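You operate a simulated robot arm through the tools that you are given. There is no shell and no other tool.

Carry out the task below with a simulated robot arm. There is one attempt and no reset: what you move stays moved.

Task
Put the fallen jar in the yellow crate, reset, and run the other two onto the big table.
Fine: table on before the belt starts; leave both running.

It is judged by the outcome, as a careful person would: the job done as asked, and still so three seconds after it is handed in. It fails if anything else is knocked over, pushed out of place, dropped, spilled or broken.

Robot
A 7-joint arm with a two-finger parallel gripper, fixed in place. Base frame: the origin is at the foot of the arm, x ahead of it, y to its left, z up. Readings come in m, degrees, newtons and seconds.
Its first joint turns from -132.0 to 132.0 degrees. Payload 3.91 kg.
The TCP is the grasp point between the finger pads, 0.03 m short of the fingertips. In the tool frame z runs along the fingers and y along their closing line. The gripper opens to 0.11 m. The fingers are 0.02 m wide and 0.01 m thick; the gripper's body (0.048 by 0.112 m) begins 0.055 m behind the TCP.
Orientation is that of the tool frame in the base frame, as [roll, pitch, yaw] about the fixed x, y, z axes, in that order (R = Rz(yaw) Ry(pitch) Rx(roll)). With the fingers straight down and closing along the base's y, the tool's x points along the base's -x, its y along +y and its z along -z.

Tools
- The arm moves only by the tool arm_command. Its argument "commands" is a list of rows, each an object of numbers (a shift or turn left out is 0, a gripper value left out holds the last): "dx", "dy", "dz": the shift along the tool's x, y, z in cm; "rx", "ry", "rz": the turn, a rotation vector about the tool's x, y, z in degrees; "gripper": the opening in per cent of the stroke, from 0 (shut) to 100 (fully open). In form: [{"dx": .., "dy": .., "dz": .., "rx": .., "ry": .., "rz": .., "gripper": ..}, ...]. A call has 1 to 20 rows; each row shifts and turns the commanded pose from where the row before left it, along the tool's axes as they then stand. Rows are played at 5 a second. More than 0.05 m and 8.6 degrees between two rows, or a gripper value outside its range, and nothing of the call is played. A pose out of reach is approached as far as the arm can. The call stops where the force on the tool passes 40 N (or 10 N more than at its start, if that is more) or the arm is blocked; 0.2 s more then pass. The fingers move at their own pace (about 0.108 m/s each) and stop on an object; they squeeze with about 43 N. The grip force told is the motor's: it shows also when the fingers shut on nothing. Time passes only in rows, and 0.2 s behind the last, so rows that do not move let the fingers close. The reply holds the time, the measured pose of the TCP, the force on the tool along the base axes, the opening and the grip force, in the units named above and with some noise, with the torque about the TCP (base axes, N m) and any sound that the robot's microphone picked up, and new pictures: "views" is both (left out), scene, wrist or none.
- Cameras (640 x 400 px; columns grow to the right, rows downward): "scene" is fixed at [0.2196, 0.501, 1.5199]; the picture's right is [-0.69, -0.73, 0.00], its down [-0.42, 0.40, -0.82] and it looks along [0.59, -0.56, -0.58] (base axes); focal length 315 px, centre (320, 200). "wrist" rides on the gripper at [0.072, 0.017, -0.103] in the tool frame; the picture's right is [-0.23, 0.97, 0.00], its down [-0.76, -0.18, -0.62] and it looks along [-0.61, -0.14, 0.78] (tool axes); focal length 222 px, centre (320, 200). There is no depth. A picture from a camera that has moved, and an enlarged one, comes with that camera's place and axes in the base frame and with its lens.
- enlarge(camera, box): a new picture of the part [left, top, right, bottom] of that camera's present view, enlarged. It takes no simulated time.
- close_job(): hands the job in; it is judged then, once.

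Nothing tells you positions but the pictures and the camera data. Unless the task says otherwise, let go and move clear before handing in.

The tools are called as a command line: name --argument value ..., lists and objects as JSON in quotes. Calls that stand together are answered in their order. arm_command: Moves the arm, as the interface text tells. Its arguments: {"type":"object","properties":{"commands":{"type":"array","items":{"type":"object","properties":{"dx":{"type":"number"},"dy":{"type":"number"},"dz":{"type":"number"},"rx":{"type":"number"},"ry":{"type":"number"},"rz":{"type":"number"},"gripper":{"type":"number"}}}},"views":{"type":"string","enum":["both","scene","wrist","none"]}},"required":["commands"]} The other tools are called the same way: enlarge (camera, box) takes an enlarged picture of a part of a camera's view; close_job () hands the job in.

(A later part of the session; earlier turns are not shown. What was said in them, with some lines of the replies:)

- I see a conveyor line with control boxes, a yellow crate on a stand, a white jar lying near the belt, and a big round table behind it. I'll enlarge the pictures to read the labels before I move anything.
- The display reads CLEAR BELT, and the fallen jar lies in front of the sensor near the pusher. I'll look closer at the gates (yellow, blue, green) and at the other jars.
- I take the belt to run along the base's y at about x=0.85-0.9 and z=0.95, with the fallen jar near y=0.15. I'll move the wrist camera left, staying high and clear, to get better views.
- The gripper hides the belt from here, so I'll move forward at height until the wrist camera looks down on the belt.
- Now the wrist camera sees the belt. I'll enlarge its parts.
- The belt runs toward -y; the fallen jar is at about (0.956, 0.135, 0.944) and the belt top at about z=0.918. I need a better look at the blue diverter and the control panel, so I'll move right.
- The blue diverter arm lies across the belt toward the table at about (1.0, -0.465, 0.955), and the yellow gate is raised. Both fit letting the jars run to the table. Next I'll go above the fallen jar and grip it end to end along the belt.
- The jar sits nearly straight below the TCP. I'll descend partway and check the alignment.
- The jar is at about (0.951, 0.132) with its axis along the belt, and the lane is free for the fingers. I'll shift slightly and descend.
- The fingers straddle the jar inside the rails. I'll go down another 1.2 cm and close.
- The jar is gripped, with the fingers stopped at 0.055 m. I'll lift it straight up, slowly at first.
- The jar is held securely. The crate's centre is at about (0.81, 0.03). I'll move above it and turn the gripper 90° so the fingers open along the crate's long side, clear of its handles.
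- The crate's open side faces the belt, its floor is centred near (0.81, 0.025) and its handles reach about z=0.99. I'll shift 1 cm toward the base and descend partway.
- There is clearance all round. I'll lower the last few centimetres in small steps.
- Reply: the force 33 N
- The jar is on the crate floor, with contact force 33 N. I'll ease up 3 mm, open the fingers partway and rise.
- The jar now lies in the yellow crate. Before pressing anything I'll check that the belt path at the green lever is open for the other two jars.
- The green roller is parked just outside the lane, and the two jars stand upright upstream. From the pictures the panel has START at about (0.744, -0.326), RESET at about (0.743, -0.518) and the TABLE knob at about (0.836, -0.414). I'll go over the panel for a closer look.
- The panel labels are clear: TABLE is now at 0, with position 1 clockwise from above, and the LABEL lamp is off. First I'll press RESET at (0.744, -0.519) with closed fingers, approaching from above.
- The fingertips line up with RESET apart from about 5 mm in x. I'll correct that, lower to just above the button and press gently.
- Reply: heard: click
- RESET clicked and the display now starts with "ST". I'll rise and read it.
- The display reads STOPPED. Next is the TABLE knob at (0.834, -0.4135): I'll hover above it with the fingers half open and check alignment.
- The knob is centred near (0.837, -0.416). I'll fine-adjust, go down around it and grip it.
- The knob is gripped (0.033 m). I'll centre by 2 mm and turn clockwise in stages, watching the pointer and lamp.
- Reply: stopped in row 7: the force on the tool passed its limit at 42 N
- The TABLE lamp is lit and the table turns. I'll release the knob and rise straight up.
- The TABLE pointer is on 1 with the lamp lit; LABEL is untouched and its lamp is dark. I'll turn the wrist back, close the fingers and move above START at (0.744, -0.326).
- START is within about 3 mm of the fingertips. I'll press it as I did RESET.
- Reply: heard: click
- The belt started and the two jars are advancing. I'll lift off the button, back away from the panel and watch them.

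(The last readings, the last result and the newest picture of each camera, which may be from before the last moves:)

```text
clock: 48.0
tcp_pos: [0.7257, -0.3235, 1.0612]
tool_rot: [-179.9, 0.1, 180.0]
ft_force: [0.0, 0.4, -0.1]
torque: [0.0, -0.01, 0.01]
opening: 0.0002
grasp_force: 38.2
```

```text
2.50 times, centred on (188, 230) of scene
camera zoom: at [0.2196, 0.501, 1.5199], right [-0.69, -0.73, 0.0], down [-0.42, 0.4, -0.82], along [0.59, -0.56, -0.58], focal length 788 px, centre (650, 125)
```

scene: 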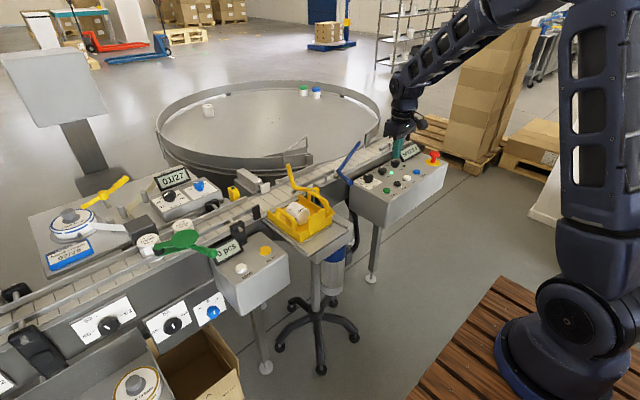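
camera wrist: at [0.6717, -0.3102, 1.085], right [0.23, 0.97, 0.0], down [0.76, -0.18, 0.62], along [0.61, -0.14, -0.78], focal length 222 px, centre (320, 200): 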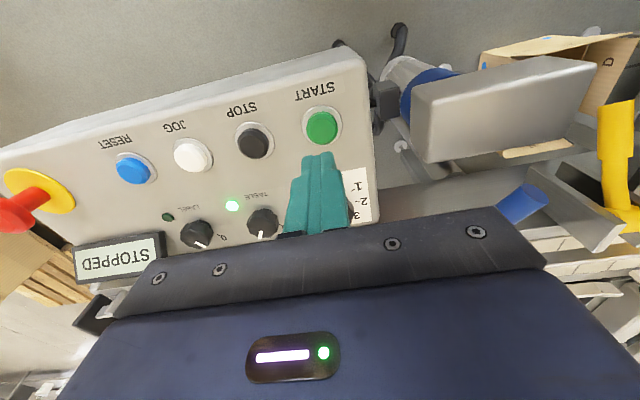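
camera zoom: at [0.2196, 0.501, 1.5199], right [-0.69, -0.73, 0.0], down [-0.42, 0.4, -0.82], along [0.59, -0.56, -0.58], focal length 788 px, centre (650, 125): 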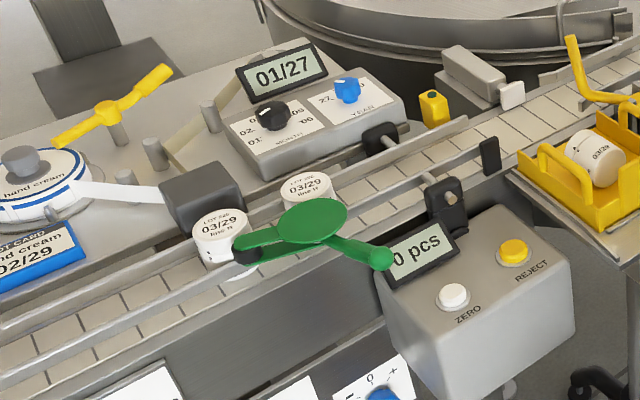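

The jars pass the green lever freely and are still upright. I'll keep watching while they pass the sensor and the blue diverter.

arm_command --commands '[{}, {}, {}, {}]' --views "scene"

arm_command --commands '[{}, {}, {}, {}]' --views "scene"

arm_command --commands '[{}, {}, {}, {}]' --views "scene"

enlarge --camera "scene" --box '[200, 90, 456, 250]'

```text
clock: 49.0
tcp_pos: [0.7251, -0.3227, 1.0599]
tool_rot: [-179.9, 0.1, -180.0]
ft_force: [-0.2, 1.0, -0.1]
torque: [-0.01, -0.01, -0.01]
opening: 0.0001
grasp_force: 37.6
```

scene: 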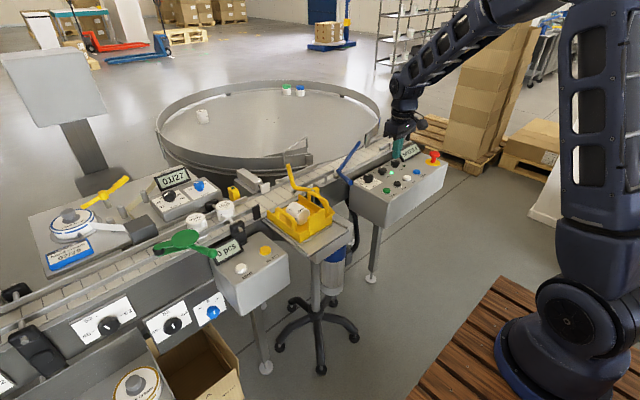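

```text
clock: 50.0
tcp_pos: [0.7251, -0.3234, 1.06]
tool_rot: [-179.8, -0.1, 180.0]
ft_force: [-0.4, 0.3, 0.2]
torque: [0.0, 0.03, -0.03]
opening: 0.0
grasp_force: 37.7
```

scene: 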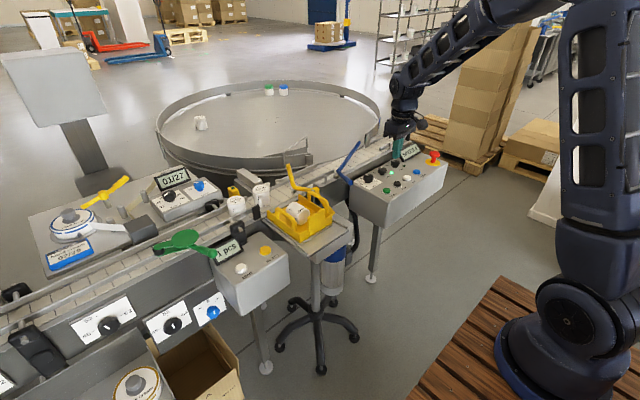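

```text
clock: 51.0
tcp_pos: [0.7252, -0.3237, 1.0597]
tool_rot: [-179.8, 0.0, 180.0]
ft_force: [-0.8, 0.6, -0.3]
torque: [-0.02, 0.02, 0.0]
opening: 0.0
grasp_force: 37.3
```

scene: 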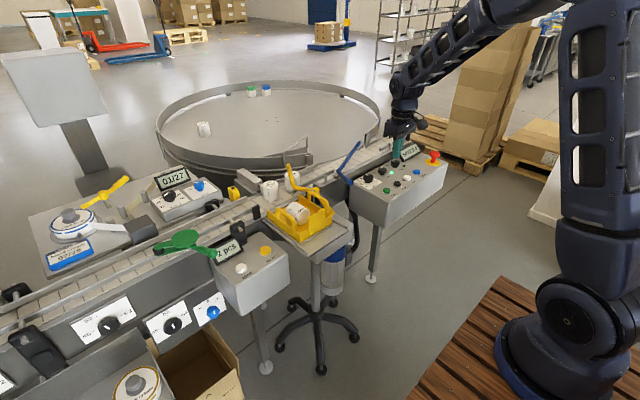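

```text
2.50 times, centred on (328, 170) of scene
camera zoom: at [0.2196, 0.501, 1.5199], right [-0.69, -0.73, 0.0], down [-0.42, 0.4, -0.82], along [0.59, -0.56, -0.58], focal length 788 px, centre (300, 275)
```

zoom: 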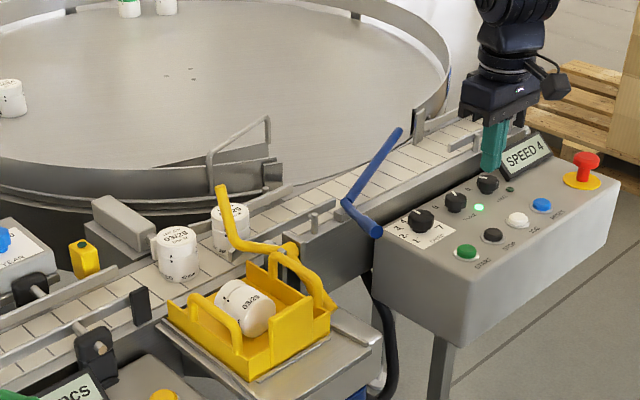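

Both jars are upright, the counter reads 2 pcs, and they are passing the crate and pusher. The display shows SPEED 4. I'll keep watching.

arm_command --commands '[{}, {}, {}, {}]' --views "scene"

arm_command --commands '[{}, {}, {}, {}]' --views "scene"

enlarge --camera "scene" --box '[200, 90, 456, 250]'

arm_command --commands '[{}, {}, {}, {}]' --views "scene"

arm_command --commands '[{}, {}, {}, {}]' --views "scene"

enlarge --camera "scene" --box '[200, 90, 456, 250]'

```text
clock: 52.0
tcp_pos: [0.7252, -0.323, 1.0602]
tool_rot: [-180.0, 0.0, 180.0]
ft_force: [-0.1, 0.9, 0.6]
torque: [0.0, 0.0, 0.01]
opening: 0.0
grasp_force: 37.7
```

scene: 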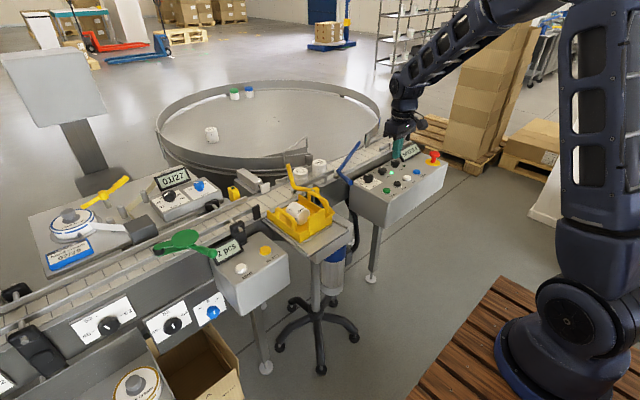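

```text
clock: 53.0
tcp_pos: [0.7248, -0.3232, 1.0608]
tool_rot: [-180.0, 0.1, -180.0]
ft_force: [-0.4, 0.8, -0.1]
torque: [-0.01, 0.0, -0.05]
opening: 0.0001
grasp_force: 37.6
```

scene: 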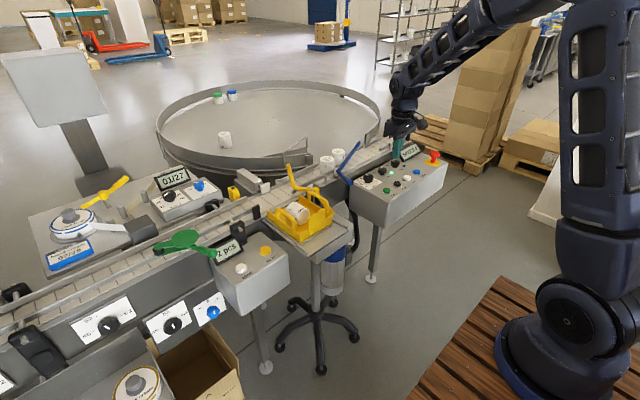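

```text
2.50 times, centred on (328, 170) of scene
camera zoom: at [0.2196, 0.501, 1.5199], right [-0.69, -0.73, 0.0], down [-0.42, 0.4, -0.82], along [0.59, -0.56, -0.58], focal length 788 px, centre (300, 275)
```

zoom: 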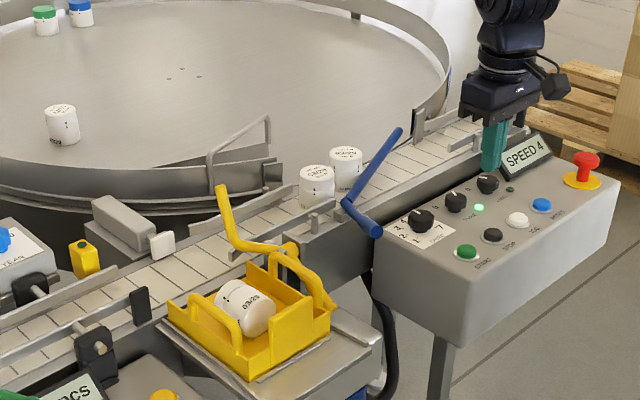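

```text
clock: 54.0
tcp_pos: [0.7252, -0.3236, 1.0598]
tool_rot: [-179.9, 0.0, -179.9]
ft_force: [-0.5, 0.3, -0.6]
torque: [0.0, -0.03, 0.05]
opening: 0.0
grasp_force: 37.8
```

scene: 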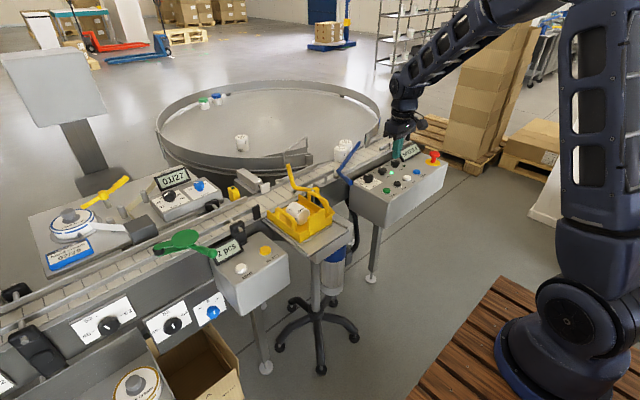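

```text
clock: 55.0
tcp_pos: [0.7257, -0.324, 1.0597]
tool_rot: [-180.0, 0.1, -180.0]
ft_force: [0.1, 0.1, -0.7]
torque: [0.0, -0.01, 0.0]
opening: 0.0
grasp_force: 38.0
```

scene: 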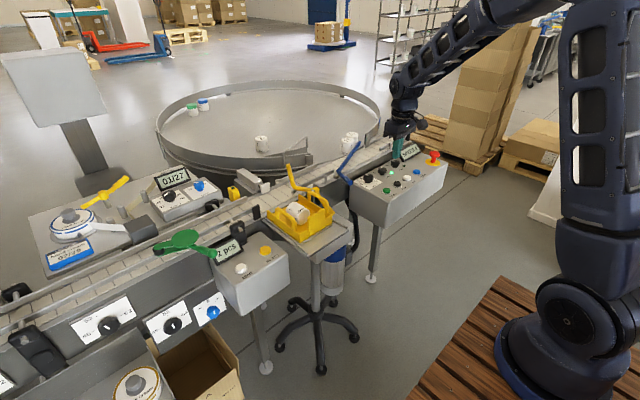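

```text
2.50 times, centred on (328, 170) of scene
camera zoom: at [0.2196, 0.501, 1.5199], right [-0.69, -0.73, 0.0], down [-0.42, 0.4, -0.82], along [0.59, -0.56, -0.58], focal length 788 px, centre (300, 275)
```

zoom: 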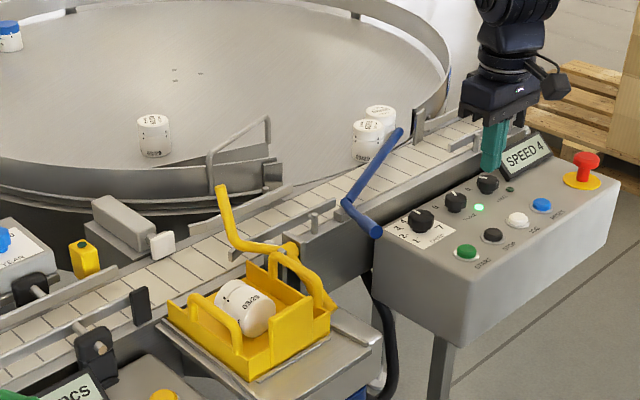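

Both jars are moving onto the table off the blue diverter. I'll wait until they are well aboard, check that they stay upright, and back the arm off a little.

arm_command --commands '[{"dz": -3}, {"dz": -3, "dx": 2}, {"dx": 3}, {"dx": 3}]' --views "scene"

enlarge --camera "scene" --box '[200, 70, 456, 230]'

arm_command --commands '[{}, {}, {}, {}, {}, {}, {}, {}, {}]' --views "scene"

enlarge --camera "scene" --box '[140, 70, 396, 230]'

enlarge --camera "scene" --box '[340, 110, 468, 210]'

```text
clock: 56.0
tcp_pos: [0.6462, -0.324, 1.1162]
tool_rot: [-179.9, -0.1, 180.0]
ft_force: [0.2, -0.5, -0.5]
torque: [0.0, 0.04, 0.0]
opening: 0.0
grasp_force: 37.2
```

scene: 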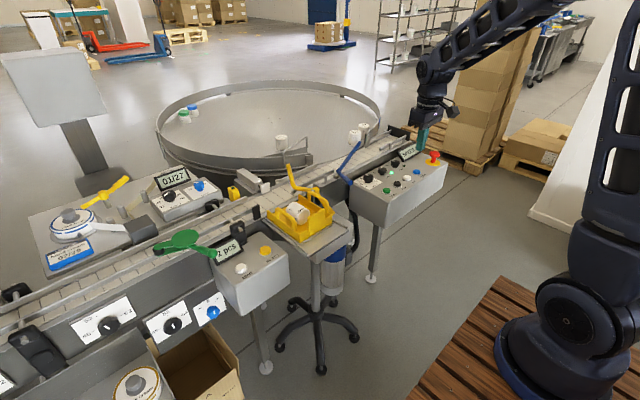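

```text
2.50 times, centred on (328, 150) of scene
camera zoom: at [0.2196, 0.501, 1.5199], right [-0.69, -0.73, 0.0], down [-0.42, 0.4, -0.82], along [0.59, -0.56, -0.58], focal length 788 px, centre (300, 325)
```

zoom: 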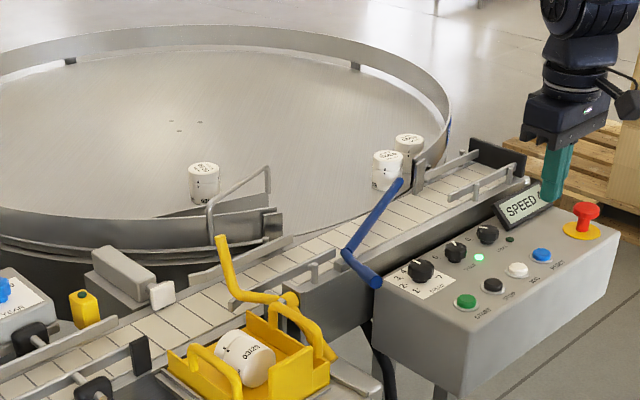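

```text
clock: 58.0
tcp_pos: [0.6462, -0.3242, 1.1189]
tool_rot: [-179.9, 0.0, -179.9]
ft_force: [0.0, -1.0, 0.1]
torque: [0.01, 0.01, -0.02]
opening: 0.0
grasp_force: 37.4
```

scene: 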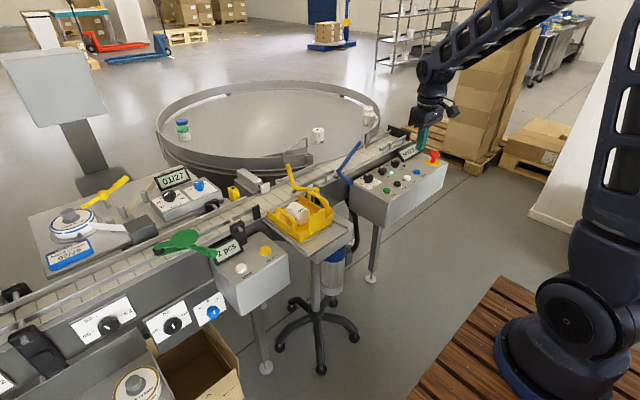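

```text
2.50 times, centred on (268, 150) of scene
camera zoom: at [0.2196, 0.501, 1.5199], right [-0.69, -0.73, 0.0], down [-0.42, 0.4, -0.82], along [0.59, -0.56, -0.58], focal length 788 px, centre (450, 325)
```

zoom: 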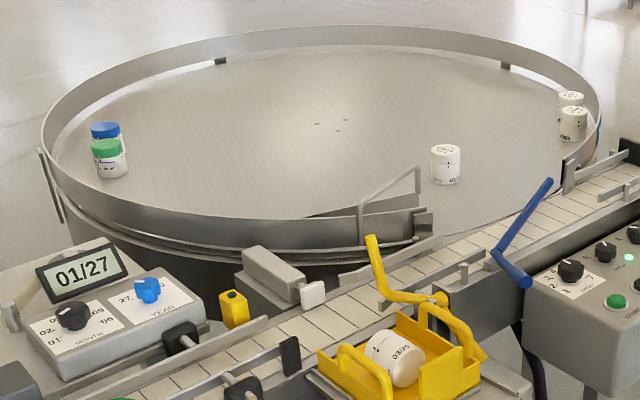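

```text
4.00 times, centred on (404, 160) of scene
camera zoom: at [0.2196, 0.501, 1.5199], right [-0.69, -0.73, 0.0], down [-0.42, 0.4, -0.82], along [0.59, -0.56, -0.58], focal length 1261 px, centre (-16, 360)
```

zoom: 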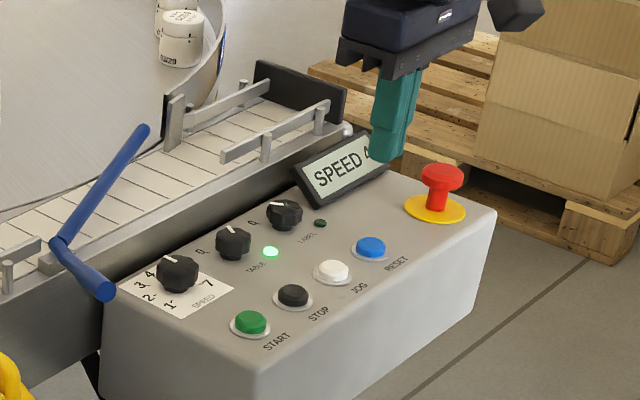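

Both jars stand upright on the turning table, with the belt running at SPEED 4 and the TABLE lamp lit. I'll watch a few seconds more before handing in.

arm_command --commands '[{}, {}, {}, {}, {}, {}, {}, {}, {}, {}, {}, {}, {}, {}, {}, {}]' --views "scene"

enlarge --camera "scene" --box '[140, 70, 396, 230]'

enlarge --camera "scene" --box '[0, 160, 256, 400]'

```text
clock: 61.4
tcp_pos: [0.6458, -0.3247, 1.1173]
tool_rot: [-179.9, 0.0, -180.0]
ft_force: [-0.5, -0.1, -0.2]
torque: [0.02, 0.01, -0.01]
opening: 0.0003
grasp_force: 37.6
```

scene: 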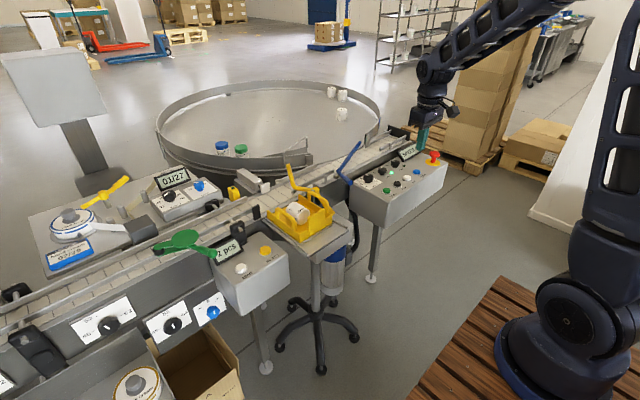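

```text
2.50 times, centred on (268, 150) of scene
camera zoom: at [0.2196, 0.501, 1.5199], right [-0.69, -0.73, 0.0], down [-0.42, 0.4, -0.82], along [0.59, -0.56, -0.58], focal length 788 px, centre (450, 325)
```

zoom: 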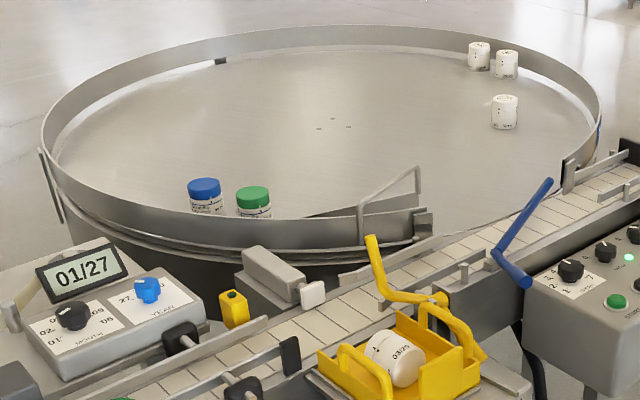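

```text
1.67 times, centred on (128, 280) of scene
camera zoom: at [0.2196, 0.501, 1.5199], right [-0.69, -0.73, 0.0], down [-0.42, 0.4, -0.82], along [0.59, -0.56, -0.58], focal length 526 px, centre (640, 67)
```

zoom: 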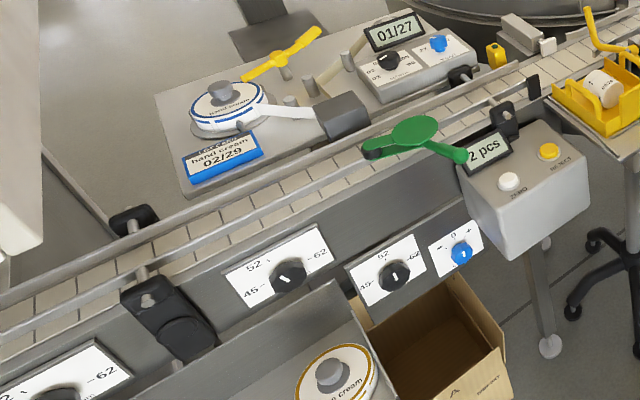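

Everything is upright and running. The coloured jars are now coming round to the inner fence, so I'll wait for them to pass it.

arm_command --commands '[{}, {}, {}, {}, {}, {}, {}, {}, {}, {}, {}, {}, {}, {}, {}, {}, {}, {}, {}, {}]' --views "scene"

enlarge --camera "scene" --box '[140, 70, 396, 230]'

arm_command --commands '[{}, {}, {}, {}, {}, {}, {}, {}, {}, {}, {}, {}, {}, {}, {}, {}]' --views "scene"

enlarge --camera "scene" --box '[140, 70, 396, 230]'

```text
clock: 65.6
tcp_pos: [0.6468, -0.3246, 1.1178]
tool_rot: [-179.9, 0.1, -179.9]
ft_force: [-0.1, -0.1, -0.2]
torque: [0.02, 0.0, 0.0]
opening: 0.0
grasp_force: 37.3
```

scene: 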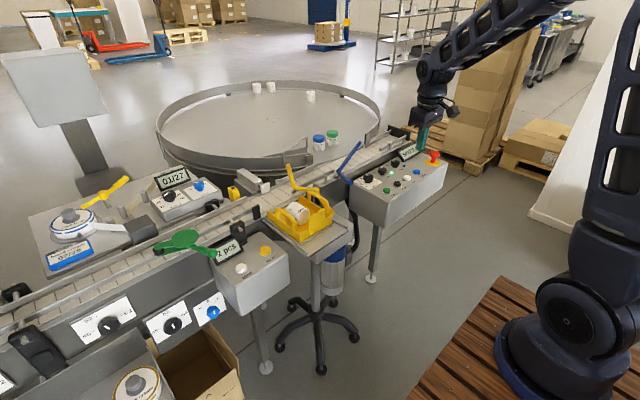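

```text
2.50 times, centred on (268, 150) of scene
camera zoom: at [0.2196, 0.501, 1.5199], right [-0.69, -0.73, 0.0], down [-0.42, 0.4, -0.82], along [0.59, -0.56, -0.58], focal length 788 px, centre (450, 325)
```

zoom: 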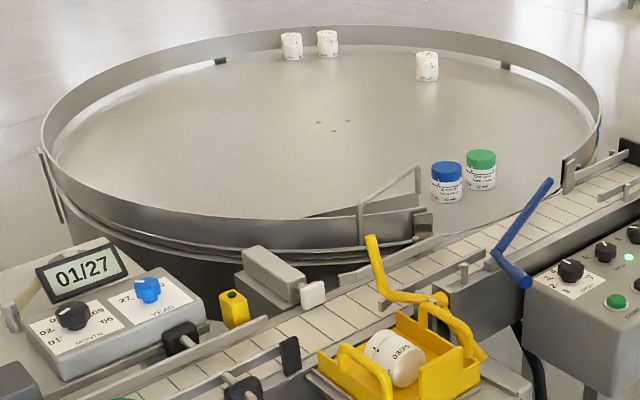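

```text
clock: 69.0
tcp_pos: [0.6457, -0.3241, 1.1179]
tool_rot: [180.0, 0.0, 180.0]
ft_force: [1.3, 0.3, -1.2]
torque: [-0.02, -0.04, 0.02]
opening: 0.0
grasp_force: 37.4
```

scene: 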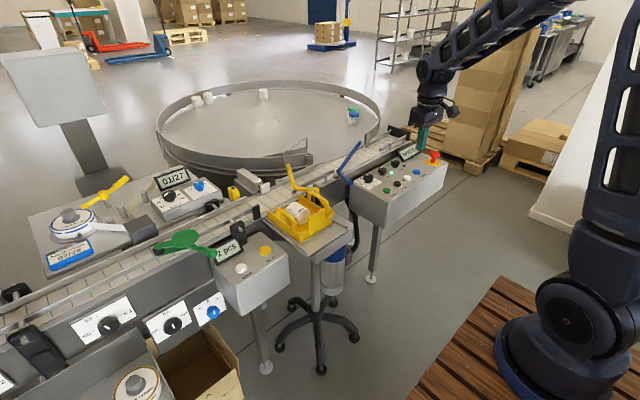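

```text
2.50 times, centred on (268, 150) of scene
camera zoom: at [0.2196, 0.501, 1.5199], right [-0.69, -0.73, 0.0], down [-0.42, 0.4, -0.82], along [0.59, -0.56, -0.58], focal length 788 px, centre (450, 325)
```

zoom: 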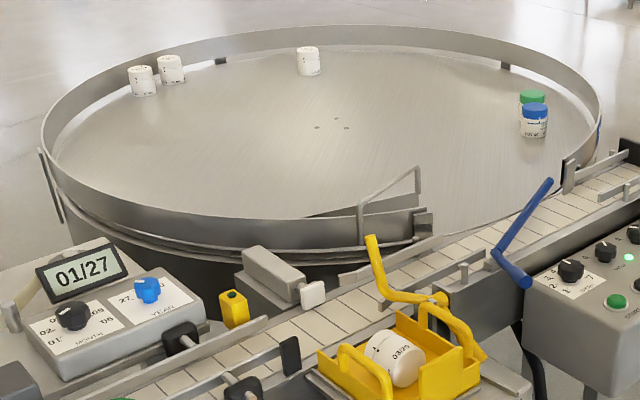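

All five jars on the table are upright and circulating, and the fallen jar lies in the crate. Belt and table are both running and the arm is clear, so I'm handing in.

close_job

```text
The job is handed in.
```

The fallen jar is in the yellow crate and the other two jars are on the big table, both upright. Belt and table are still running.

- **Fallen jar:** I lifted it off the belt and laid it on the crate floor. Nothing else in or around the crate moved.
- **Reset:** I pressed RESET once the belt was clear, and the display changed from CLEAR BELT to STOPPED.
- **Table, then belt:** I turned TABLE to 1 and its lamp lit. Then I pressed START, and the belt ran at the existing speed setting of 4.
- **The two jars:** They passed the sensor (counter at 2 pcs) and the blue arm turned them onto the table. I watched for about another 14 seconds, and they and the three jars already on the table stayed upright.

I left the LABEL switch off and the speed, guide and date settings as they were. The arm is clear of the line.
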